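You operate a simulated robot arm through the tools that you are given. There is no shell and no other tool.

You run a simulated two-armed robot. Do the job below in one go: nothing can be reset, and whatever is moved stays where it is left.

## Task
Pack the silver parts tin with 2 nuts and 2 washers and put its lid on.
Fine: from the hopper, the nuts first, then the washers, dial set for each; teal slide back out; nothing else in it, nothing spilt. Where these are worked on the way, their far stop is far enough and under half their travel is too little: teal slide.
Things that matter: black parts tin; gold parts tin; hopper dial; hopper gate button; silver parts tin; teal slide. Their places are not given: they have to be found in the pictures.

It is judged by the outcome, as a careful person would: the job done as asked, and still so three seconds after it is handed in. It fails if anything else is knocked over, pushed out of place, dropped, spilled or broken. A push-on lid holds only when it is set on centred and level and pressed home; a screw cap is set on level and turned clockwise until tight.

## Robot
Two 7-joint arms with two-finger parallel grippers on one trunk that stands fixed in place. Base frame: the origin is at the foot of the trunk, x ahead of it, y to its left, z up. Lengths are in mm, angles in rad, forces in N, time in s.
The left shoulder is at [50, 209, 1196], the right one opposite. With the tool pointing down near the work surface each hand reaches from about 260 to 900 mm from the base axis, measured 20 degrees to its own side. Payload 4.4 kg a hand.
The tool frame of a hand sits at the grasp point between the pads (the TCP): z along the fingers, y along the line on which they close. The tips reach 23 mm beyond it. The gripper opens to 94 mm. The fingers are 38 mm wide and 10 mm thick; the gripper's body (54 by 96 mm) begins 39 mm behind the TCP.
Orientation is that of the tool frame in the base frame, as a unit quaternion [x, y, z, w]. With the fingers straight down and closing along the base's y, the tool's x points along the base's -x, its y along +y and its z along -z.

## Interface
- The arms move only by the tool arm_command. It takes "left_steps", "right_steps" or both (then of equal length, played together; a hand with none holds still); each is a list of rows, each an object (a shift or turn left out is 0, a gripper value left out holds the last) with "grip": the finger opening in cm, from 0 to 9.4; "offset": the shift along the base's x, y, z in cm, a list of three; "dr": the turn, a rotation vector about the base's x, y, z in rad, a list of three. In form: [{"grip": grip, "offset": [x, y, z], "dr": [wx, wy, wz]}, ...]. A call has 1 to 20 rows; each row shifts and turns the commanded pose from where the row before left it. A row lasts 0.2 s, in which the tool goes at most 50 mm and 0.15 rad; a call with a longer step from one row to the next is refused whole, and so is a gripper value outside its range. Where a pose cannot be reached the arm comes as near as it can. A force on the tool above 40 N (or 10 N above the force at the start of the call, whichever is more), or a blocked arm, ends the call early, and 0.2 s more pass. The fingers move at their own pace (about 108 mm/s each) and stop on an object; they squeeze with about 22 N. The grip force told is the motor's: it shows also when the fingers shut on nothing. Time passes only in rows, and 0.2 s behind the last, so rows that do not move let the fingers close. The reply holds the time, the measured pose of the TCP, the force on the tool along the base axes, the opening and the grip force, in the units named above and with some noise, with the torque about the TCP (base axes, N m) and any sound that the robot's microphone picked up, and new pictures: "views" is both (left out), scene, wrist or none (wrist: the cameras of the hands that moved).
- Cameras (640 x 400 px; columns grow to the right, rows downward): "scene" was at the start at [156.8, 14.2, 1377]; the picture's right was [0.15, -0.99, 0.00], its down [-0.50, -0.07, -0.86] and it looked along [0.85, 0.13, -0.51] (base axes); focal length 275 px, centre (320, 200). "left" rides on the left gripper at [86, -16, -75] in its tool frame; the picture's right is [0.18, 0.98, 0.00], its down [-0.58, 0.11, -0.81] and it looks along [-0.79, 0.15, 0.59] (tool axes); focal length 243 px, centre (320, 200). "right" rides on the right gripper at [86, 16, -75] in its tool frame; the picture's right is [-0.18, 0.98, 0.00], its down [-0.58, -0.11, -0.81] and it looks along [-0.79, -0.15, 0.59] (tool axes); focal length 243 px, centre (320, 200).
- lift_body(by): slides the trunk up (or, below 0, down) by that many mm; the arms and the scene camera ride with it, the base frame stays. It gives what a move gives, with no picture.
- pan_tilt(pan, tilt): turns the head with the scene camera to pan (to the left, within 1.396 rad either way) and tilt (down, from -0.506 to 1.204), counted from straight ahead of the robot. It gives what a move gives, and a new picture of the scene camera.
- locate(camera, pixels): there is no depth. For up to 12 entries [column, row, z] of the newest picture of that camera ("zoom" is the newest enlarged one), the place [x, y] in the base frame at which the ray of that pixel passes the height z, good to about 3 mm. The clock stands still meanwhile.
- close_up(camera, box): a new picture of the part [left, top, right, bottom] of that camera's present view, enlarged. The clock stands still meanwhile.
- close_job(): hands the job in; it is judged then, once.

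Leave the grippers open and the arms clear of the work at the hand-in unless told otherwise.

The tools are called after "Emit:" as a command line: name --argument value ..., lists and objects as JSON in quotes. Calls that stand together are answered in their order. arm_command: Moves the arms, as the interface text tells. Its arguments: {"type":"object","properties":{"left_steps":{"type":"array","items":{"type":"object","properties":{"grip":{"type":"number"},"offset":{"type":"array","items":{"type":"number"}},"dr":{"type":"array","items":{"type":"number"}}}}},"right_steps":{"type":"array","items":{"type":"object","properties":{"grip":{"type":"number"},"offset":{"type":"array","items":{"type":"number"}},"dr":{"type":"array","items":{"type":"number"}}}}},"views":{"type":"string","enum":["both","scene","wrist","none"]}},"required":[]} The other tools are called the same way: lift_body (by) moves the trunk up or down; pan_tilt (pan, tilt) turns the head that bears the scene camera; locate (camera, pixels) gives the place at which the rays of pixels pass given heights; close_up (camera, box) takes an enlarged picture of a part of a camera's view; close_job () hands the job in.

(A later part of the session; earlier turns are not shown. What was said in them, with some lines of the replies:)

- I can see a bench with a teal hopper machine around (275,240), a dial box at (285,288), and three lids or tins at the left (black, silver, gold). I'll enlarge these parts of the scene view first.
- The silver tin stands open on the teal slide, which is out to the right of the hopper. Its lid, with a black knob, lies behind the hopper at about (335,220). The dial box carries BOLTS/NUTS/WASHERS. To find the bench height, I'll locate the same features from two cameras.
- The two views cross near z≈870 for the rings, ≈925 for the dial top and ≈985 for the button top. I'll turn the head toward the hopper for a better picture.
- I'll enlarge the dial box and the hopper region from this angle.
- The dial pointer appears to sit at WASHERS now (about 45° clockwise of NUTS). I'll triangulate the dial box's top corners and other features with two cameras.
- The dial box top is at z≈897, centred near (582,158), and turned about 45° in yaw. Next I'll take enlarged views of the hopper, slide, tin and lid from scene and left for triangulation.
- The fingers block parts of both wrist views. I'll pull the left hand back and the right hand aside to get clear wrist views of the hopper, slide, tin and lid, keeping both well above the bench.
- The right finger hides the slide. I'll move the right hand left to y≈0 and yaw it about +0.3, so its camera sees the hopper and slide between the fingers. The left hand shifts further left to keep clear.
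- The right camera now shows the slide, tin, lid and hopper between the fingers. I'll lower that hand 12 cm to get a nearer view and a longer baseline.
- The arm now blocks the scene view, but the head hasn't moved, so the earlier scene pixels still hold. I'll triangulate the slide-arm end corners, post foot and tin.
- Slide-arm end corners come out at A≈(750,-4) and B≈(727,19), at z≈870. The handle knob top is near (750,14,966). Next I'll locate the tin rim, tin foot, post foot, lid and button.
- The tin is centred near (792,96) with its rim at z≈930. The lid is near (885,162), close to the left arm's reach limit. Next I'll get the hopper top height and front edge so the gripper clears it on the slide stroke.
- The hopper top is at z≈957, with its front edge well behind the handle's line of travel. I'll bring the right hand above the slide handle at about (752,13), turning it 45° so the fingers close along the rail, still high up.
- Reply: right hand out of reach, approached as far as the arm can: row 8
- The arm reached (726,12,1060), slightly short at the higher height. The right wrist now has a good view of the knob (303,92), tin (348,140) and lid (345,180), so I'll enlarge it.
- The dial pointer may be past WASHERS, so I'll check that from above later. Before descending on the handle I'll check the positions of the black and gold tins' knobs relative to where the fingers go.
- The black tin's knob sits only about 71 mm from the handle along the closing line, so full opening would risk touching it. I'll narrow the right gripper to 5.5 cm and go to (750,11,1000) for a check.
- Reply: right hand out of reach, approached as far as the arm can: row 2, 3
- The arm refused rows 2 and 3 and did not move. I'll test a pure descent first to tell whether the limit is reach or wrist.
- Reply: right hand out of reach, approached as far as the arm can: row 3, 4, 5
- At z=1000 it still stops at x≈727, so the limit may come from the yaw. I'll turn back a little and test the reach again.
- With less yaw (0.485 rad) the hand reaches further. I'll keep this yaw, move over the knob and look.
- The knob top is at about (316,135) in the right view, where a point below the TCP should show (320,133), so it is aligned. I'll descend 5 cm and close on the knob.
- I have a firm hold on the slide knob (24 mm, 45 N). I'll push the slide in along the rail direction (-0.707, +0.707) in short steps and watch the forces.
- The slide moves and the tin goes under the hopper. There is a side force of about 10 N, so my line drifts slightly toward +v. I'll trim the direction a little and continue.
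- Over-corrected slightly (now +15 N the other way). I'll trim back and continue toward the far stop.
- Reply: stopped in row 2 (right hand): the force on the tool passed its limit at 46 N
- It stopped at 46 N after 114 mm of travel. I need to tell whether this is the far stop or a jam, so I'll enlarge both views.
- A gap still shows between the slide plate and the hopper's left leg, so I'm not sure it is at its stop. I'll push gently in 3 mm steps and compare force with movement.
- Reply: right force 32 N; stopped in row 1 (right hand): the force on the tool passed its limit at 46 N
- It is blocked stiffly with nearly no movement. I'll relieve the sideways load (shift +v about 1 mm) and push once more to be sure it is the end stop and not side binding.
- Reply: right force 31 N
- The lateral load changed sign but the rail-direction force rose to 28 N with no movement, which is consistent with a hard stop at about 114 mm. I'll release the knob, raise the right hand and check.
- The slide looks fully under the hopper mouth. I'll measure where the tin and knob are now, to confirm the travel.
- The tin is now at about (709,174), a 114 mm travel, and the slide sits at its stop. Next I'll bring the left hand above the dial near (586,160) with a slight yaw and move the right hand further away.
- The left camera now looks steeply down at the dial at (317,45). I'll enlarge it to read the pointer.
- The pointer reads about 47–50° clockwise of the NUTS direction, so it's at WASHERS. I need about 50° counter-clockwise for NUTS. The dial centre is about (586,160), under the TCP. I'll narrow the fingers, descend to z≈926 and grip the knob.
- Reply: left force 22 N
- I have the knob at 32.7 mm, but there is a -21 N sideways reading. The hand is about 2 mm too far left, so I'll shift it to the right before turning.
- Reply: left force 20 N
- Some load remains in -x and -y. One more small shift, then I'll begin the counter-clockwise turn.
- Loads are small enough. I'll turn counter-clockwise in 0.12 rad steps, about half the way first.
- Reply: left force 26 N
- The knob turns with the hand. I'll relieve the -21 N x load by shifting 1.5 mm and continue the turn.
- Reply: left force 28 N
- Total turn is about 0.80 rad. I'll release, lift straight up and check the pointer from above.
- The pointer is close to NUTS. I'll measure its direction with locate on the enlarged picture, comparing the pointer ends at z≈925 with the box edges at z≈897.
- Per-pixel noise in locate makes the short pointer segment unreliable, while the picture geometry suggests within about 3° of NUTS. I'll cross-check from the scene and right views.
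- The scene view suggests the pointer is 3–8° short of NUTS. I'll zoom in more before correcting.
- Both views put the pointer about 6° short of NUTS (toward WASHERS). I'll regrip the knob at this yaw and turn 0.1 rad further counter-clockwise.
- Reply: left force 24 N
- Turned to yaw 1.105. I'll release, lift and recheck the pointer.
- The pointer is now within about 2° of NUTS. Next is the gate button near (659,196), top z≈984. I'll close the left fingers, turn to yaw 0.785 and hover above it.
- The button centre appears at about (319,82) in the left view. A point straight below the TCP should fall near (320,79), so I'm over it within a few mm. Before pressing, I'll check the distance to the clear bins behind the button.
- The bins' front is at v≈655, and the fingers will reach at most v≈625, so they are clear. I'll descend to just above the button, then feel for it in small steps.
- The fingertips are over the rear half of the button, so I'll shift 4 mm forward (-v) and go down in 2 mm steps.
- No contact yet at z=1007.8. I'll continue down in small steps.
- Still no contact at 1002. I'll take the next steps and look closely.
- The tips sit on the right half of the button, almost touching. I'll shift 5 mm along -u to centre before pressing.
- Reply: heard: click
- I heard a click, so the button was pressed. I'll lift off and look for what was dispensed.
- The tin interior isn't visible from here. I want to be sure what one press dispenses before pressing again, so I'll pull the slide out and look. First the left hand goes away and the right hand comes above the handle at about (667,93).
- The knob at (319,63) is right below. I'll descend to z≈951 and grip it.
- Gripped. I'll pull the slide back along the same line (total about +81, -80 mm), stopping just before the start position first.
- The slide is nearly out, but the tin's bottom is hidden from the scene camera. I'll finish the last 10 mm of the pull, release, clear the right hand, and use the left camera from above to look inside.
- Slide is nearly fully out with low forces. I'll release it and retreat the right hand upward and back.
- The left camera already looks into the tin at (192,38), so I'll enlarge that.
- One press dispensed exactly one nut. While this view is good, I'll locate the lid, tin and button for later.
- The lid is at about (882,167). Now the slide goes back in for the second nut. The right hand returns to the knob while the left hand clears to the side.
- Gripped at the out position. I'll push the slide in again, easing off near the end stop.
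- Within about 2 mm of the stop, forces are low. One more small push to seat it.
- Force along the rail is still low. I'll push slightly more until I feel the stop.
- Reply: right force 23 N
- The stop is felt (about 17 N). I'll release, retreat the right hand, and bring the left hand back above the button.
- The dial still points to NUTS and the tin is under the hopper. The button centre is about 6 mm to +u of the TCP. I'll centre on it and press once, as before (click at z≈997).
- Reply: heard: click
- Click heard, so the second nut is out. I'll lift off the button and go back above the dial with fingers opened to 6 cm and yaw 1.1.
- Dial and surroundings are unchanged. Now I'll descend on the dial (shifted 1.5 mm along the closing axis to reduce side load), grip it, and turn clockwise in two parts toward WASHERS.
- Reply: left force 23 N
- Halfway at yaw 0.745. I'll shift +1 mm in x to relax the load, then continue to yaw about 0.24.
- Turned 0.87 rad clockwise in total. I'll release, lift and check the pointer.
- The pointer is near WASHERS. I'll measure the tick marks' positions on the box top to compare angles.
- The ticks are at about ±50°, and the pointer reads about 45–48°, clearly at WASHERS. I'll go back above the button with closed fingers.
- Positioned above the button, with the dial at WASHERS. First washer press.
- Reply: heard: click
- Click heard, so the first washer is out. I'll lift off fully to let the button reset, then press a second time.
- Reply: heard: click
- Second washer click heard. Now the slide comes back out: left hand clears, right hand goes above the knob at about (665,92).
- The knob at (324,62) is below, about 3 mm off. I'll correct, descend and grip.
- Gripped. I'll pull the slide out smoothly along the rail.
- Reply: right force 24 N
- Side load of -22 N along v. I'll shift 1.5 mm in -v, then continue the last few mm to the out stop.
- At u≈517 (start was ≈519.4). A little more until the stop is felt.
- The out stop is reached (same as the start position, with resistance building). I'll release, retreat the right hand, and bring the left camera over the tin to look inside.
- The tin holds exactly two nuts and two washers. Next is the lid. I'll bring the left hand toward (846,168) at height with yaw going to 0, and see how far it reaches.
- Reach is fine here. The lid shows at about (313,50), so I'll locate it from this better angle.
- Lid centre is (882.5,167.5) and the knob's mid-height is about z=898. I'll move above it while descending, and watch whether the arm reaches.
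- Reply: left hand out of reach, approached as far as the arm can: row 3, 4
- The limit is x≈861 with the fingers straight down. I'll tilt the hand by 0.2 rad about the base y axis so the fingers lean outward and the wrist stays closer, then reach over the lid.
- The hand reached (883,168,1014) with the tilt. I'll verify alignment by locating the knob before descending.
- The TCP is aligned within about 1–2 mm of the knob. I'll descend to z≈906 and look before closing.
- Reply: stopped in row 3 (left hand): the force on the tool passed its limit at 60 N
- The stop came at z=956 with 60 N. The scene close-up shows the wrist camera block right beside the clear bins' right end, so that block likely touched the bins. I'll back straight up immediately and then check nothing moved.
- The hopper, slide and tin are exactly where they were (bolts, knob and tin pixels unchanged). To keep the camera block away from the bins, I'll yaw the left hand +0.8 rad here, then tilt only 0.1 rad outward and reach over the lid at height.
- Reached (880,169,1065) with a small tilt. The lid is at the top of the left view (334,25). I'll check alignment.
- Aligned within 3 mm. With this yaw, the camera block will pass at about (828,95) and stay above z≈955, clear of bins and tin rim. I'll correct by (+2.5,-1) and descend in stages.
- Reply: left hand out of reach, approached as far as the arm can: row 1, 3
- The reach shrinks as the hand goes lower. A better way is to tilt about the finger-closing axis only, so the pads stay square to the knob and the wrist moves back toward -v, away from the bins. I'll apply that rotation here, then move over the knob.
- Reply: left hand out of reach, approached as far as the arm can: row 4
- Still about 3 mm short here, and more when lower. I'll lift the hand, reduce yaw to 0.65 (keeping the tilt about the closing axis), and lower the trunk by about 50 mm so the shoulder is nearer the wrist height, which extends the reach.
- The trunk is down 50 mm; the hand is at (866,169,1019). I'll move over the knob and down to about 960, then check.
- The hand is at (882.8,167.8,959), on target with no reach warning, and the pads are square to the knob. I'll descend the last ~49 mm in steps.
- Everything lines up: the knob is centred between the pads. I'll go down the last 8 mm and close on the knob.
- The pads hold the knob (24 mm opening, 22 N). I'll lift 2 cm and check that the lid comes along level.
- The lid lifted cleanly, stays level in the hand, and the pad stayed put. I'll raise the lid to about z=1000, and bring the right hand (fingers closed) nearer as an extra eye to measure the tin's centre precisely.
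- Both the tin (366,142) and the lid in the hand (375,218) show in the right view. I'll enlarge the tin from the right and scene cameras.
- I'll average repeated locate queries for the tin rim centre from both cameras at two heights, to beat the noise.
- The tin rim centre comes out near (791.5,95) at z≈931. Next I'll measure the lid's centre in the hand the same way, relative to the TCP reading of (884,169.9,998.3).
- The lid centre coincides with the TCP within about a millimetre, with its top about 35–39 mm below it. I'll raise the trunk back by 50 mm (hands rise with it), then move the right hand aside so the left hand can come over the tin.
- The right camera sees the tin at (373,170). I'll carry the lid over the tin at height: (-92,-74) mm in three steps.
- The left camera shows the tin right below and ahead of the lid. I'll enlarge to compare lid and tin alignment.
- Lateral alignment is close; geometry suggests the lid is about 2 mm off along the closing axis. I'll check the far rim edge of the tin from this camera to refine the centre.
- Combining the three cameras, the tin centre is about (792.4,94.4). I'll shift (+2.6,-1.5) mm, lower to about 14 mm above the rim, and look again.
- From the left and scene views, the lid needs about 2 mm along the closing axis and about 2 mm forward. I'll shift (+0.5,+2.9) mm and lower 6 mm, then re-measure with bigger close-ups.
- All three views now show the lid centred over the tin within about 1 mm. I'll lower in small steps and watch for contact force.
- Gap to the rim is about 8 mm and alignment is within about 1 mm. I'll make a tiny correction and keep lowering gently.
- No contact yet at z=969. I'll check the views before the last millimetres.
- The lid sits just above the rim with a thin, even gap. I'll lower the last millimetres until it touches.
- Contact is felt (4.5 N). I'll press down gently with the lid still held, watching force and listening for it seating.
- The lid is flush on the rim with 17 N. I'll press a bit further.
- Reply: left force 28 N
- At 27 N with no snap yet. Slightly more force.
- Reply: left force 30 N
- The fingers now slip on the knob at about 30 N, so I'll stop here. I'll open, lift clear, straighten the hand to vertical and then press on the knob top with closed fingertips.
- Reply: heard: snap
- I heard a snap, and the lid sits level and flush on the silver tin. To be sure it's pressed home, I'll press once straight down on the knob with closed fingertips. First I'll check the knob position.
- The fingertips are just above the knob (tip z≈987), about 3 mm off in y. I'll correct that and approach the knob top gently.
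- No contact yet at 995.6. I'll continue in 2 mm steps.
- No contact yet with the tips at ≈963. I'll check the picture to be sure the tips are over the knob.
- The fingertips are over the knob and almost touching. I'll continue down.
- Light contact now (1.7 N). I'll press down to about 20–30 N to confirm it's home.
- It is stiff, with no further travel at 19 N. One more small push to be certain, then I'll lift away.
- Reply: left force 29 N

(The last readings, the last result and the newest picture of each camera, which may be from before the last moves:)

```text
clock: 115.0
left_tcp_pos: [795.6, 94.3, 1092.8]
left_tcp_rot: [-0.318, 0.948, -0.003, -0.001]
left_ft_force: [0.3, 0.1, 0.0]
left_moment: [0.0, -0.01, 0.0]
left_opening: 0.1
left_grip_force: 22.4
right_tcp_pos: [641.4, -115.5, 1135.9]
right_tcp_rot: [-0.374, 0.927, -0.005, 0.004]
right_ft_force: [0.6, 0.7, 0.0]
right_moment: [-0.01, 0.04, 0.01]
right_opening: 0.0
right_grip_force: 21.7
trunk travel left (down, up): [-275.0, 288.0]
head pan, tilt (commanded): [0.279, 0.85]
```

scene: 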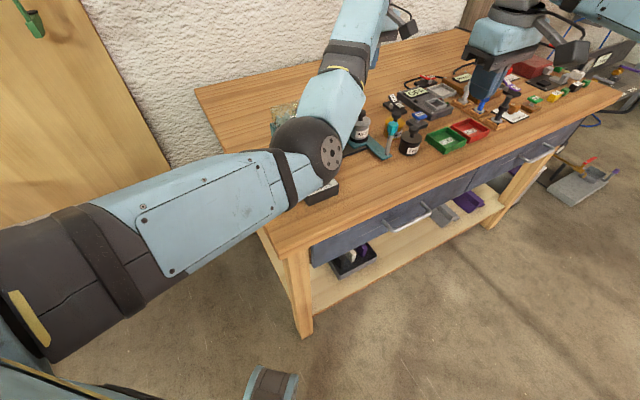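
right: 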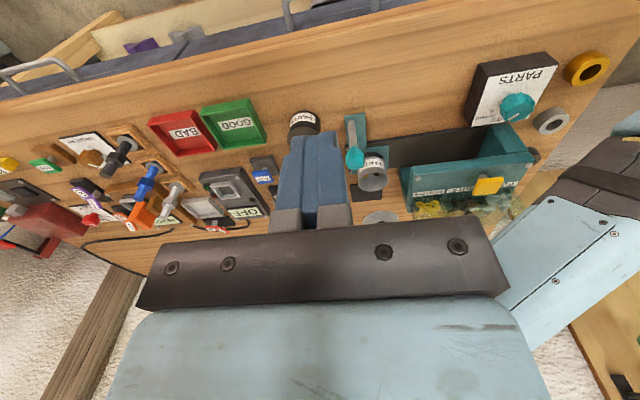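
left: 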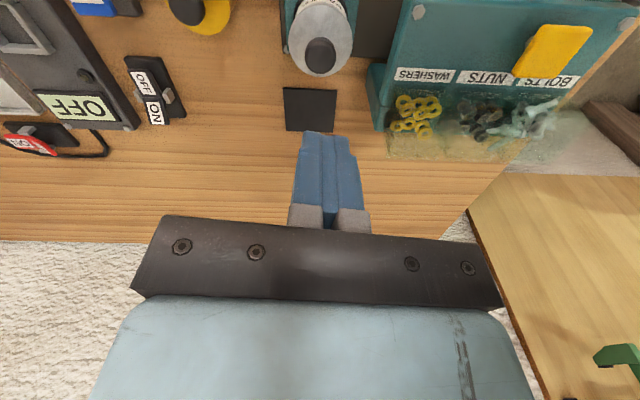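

The lid is firmly on: no movement under 28 N. Both hands now retreat to their starting areas, grippers open and clear of the work.

Emit:
arm_command --left_steps '[{"offset": [0, 0, 4]}, {"offset": [-3, 2.4, 2]}, {"offset": [-3.5, 2.7, 1.5], "dr": [0, 0, -0.1]}, {"offset": [-3.5, 2.7, 1.5], "dr": [0, 0, -0.1]}, {"offset": [-3.6, 2.7, 1], "dr": [0, 0, -0.1]}, {"offset": [-3.6, 2.7, 1], "dr": [0, 0, -0.1]}, {"grip": 9.4, "offset": [-3.6, 2.7, 1], "dr": [0, 0, -0.12]}, {"grip": 9.4, "offset": [-3.6, 2.7, 1], "dr": [0, 0, -0.13]}, {"grip": 9.4, "offset": [-3.6, 2.7, 0]}, {"grip": 9.4}]' --right_steps '[{"offset": [-1, -2, 2.5]}, {"offset": [-2.5, -1, 2.5], "dr": [0, 0, -0.1]}, {"offset": [-2.5, 0, 2.5], "dr": [0, 0, -0.13]}, {"offset": [-2.5, 0, 2.5], "dr": [0, 0, -0.13]}, {"offset": [-2.5, 0, 2.5], "dr": [0, 0, -0.13]}, {"grip": 9.4, "offset": [-2, 0, 0], "dr": [0, 0, -0.13]}, {"grip": 9.4, "offset": [-1, 0, 0], "dr": [0, 0, -0.13]}, {"grip": 9.4}, {"grip": 9.4}, {"grip": 9.4}]' --views "both"

Emit:
close_up --camera "scene" --box '[240, 85, 440, 215]'

Emit:
close_up --camera "scene" --box '[325, 90, 405, 165]'

```text
clock: 117.2
left_tcp_pos: [728.9, 357.9, 1210.7]
left_tcp_rot: [0.002, 1.0, -0.002, -0.001]
left_ft_force: [-0.3, -0.2, 0.6]
left_moment: [0.0, -0.02, 0.0]
left_opening: 93.9
left_grip_force: 0.0
left hand out of reach, approached as far as the arm can: row 1, 2, 3, 4, 5, 6, 7, 8, 9
right_tcp_pos: [501.2, -148.7, 1260.9]
right_tcp_rot: [-0.008, 1.0, -0.006, 0.004]
right_ft_force: [-0.3, 0.6, -0.4]
right_moment: [0.04, -0.02, -0.02]
right_opening: 94.0
right_grip_force: 0.0
trunk travel left (down, up): [-275.0, 288.0]
head pan, tilt (commanded): [0.279, 0.85]
```

scene: 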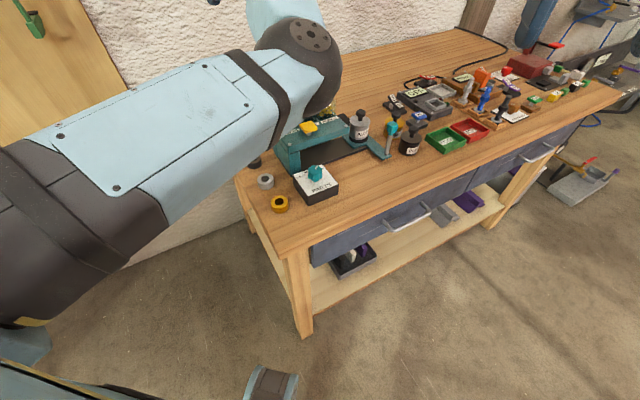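
right: 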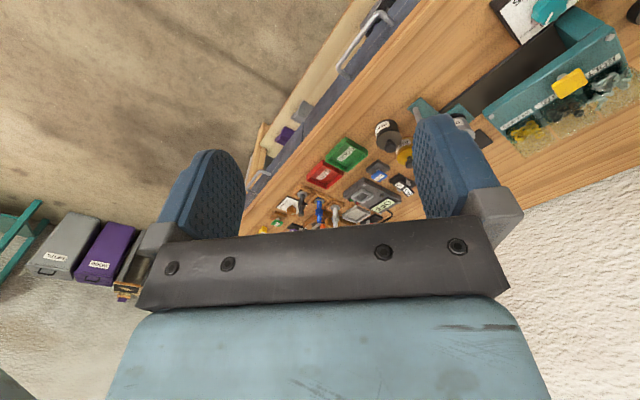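
left: 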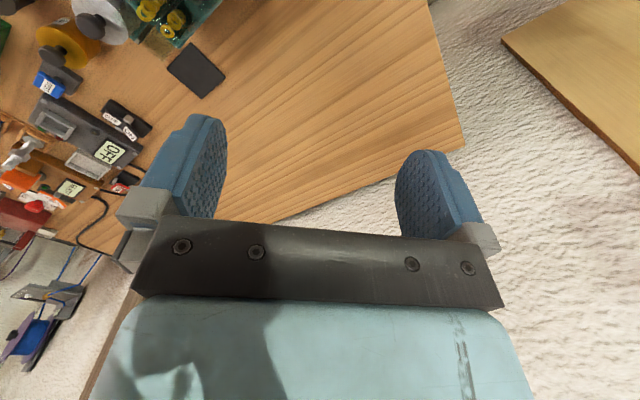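

```text
3.08 times, centred on (340, 150) of scene
```

zoom: 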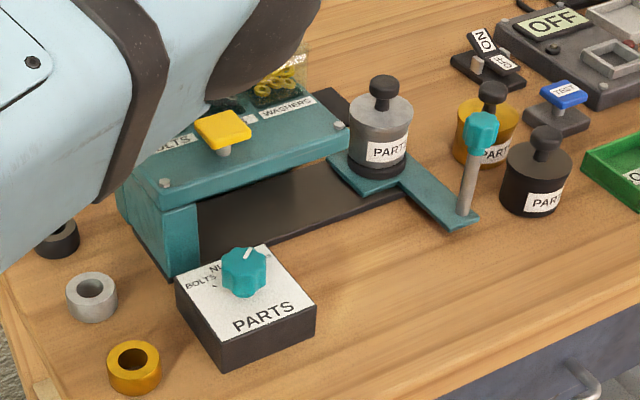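

```text
5.33 times, centred on (365, 128) of scene
```

zoom: 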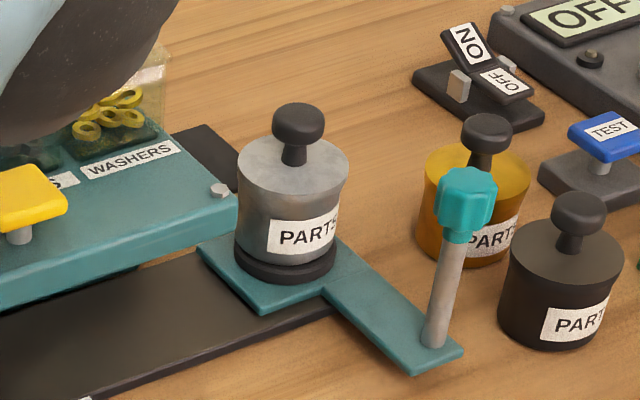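

The silver tin is closed, on the slide in the out position, and nothing else has moved. The left arm is a bit stretched at (729,358,1211), so I'll bring it back nearer to the body, clear of the work.

Emit:
arm_command --left_steps '[{"grip": 9.4, "offset": [-4, -0.8, 0]}, {"offset": [-4, -0.8, 0]}, {"offset": [-4, -0.8, 0]}, {"offset": [-4, -0.8, 0.3]}, {"offset": [-4, -0.8, 0.4]}, {"offset": [-1.5, -0.8, 0.4]}, {}]' --views "both"

Emit:
close_up --camera "scene" --box '[240, 85, 440, 215]'

Emit:
close_up --camera "scene" --box '[335, 90, 395, 145]'

```text
clock: 118.8
left_tcp_pos: [629.1, 444.4, 1229.4]
left_tcp_rot: [0.002, 1.0, -0.001, -0.003]
left_ft_force: [0.2, 0.4, 0.5]
left_moment: [0.0, -0.01, -0.04]
left_opening: 93.9
left_grip_force: 0.0
left hand out of reach, approached as far as the arm can: row 1, 2, 3, 4, 5, 6
right_tcp_pos: [499.8, -147.2, 1261.4]
right_tcp_rot: [-0.008, 1.0, -0.007, 0.003]
right_ft_force: [0.5, -0.2, 0.2]
right_moment: [0.03, -0.01, 0.01]
right_opening: 94.0
right_grip_force: 0.2
trunk travel left (down, up): [-275.0, 288.0]
head pan, tilt (commanded): [0.279, 0.85]
```

scene: 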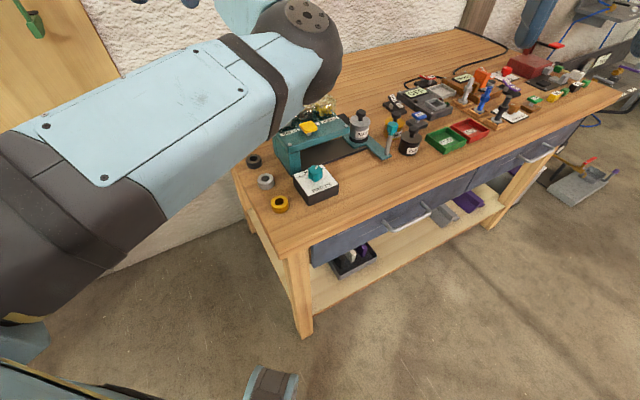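
left: 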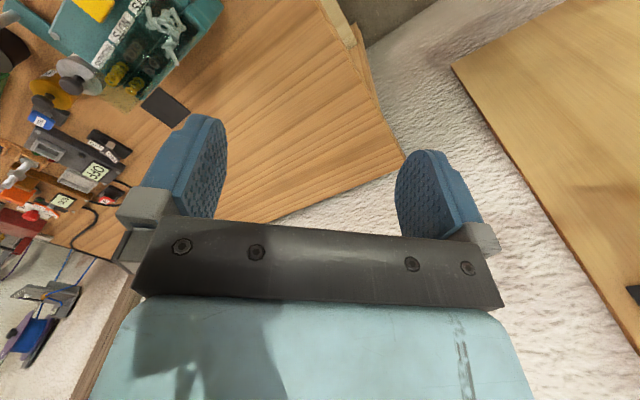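

```text
3.08 times, centred on (340, 150) of scene
```

zoom: 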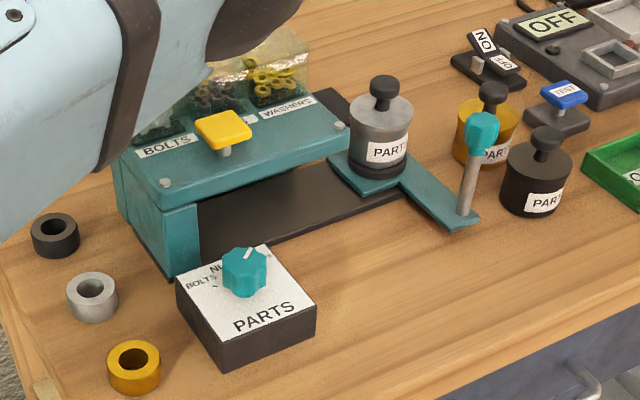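

```text
7.27 times, centred on (365, 118) of scene
```

zoom: 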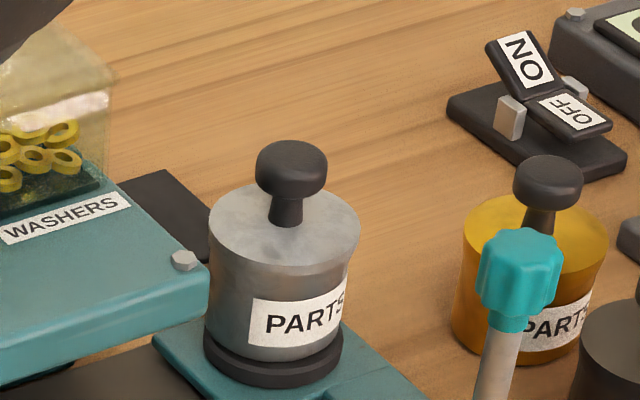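

Final check: the silver tin is lidded level with 2 nuts and 2 washers inside. The slide is back out, the dial rests at WASHERS, nothing was spilt or moved, and both grippers are open and clear. Handing in the job.

Emit:
close_job

```text
The job is handed in.
```

The silver parts tin holds 2 nuts and 2 washers and its lid is on. I handed the job in, but the result has not come back yet.

- **Filling:** I set the dial to NUTS and pressed the gate button twice, then set it to WASHERS and pressed it twice. The teal slide was pushed in to its far stop for every press. I looked inside before fitting the lid and saw exactly two nuts and two washers, nothing else.
- **Teal slide:** It is back out at its starting stop, and nothing was spilt.
- **Lid:** It is centred and level. I heard it snap, and it did not move under a further press of about 28 N.
- **One bump:** While reaching for the lid, the left hand stopped against something at about 60 N, most likely the clear bins on the hopper. Close-up pictures afterwards showed the hopper, slide and tin where they had been, with no sign of damage.
- **Slide check:** I pulled the slide out and pushed it back in once after the first nut, to confirm that one press drops one part.

Both grippers are open and both arms are clear of the work.
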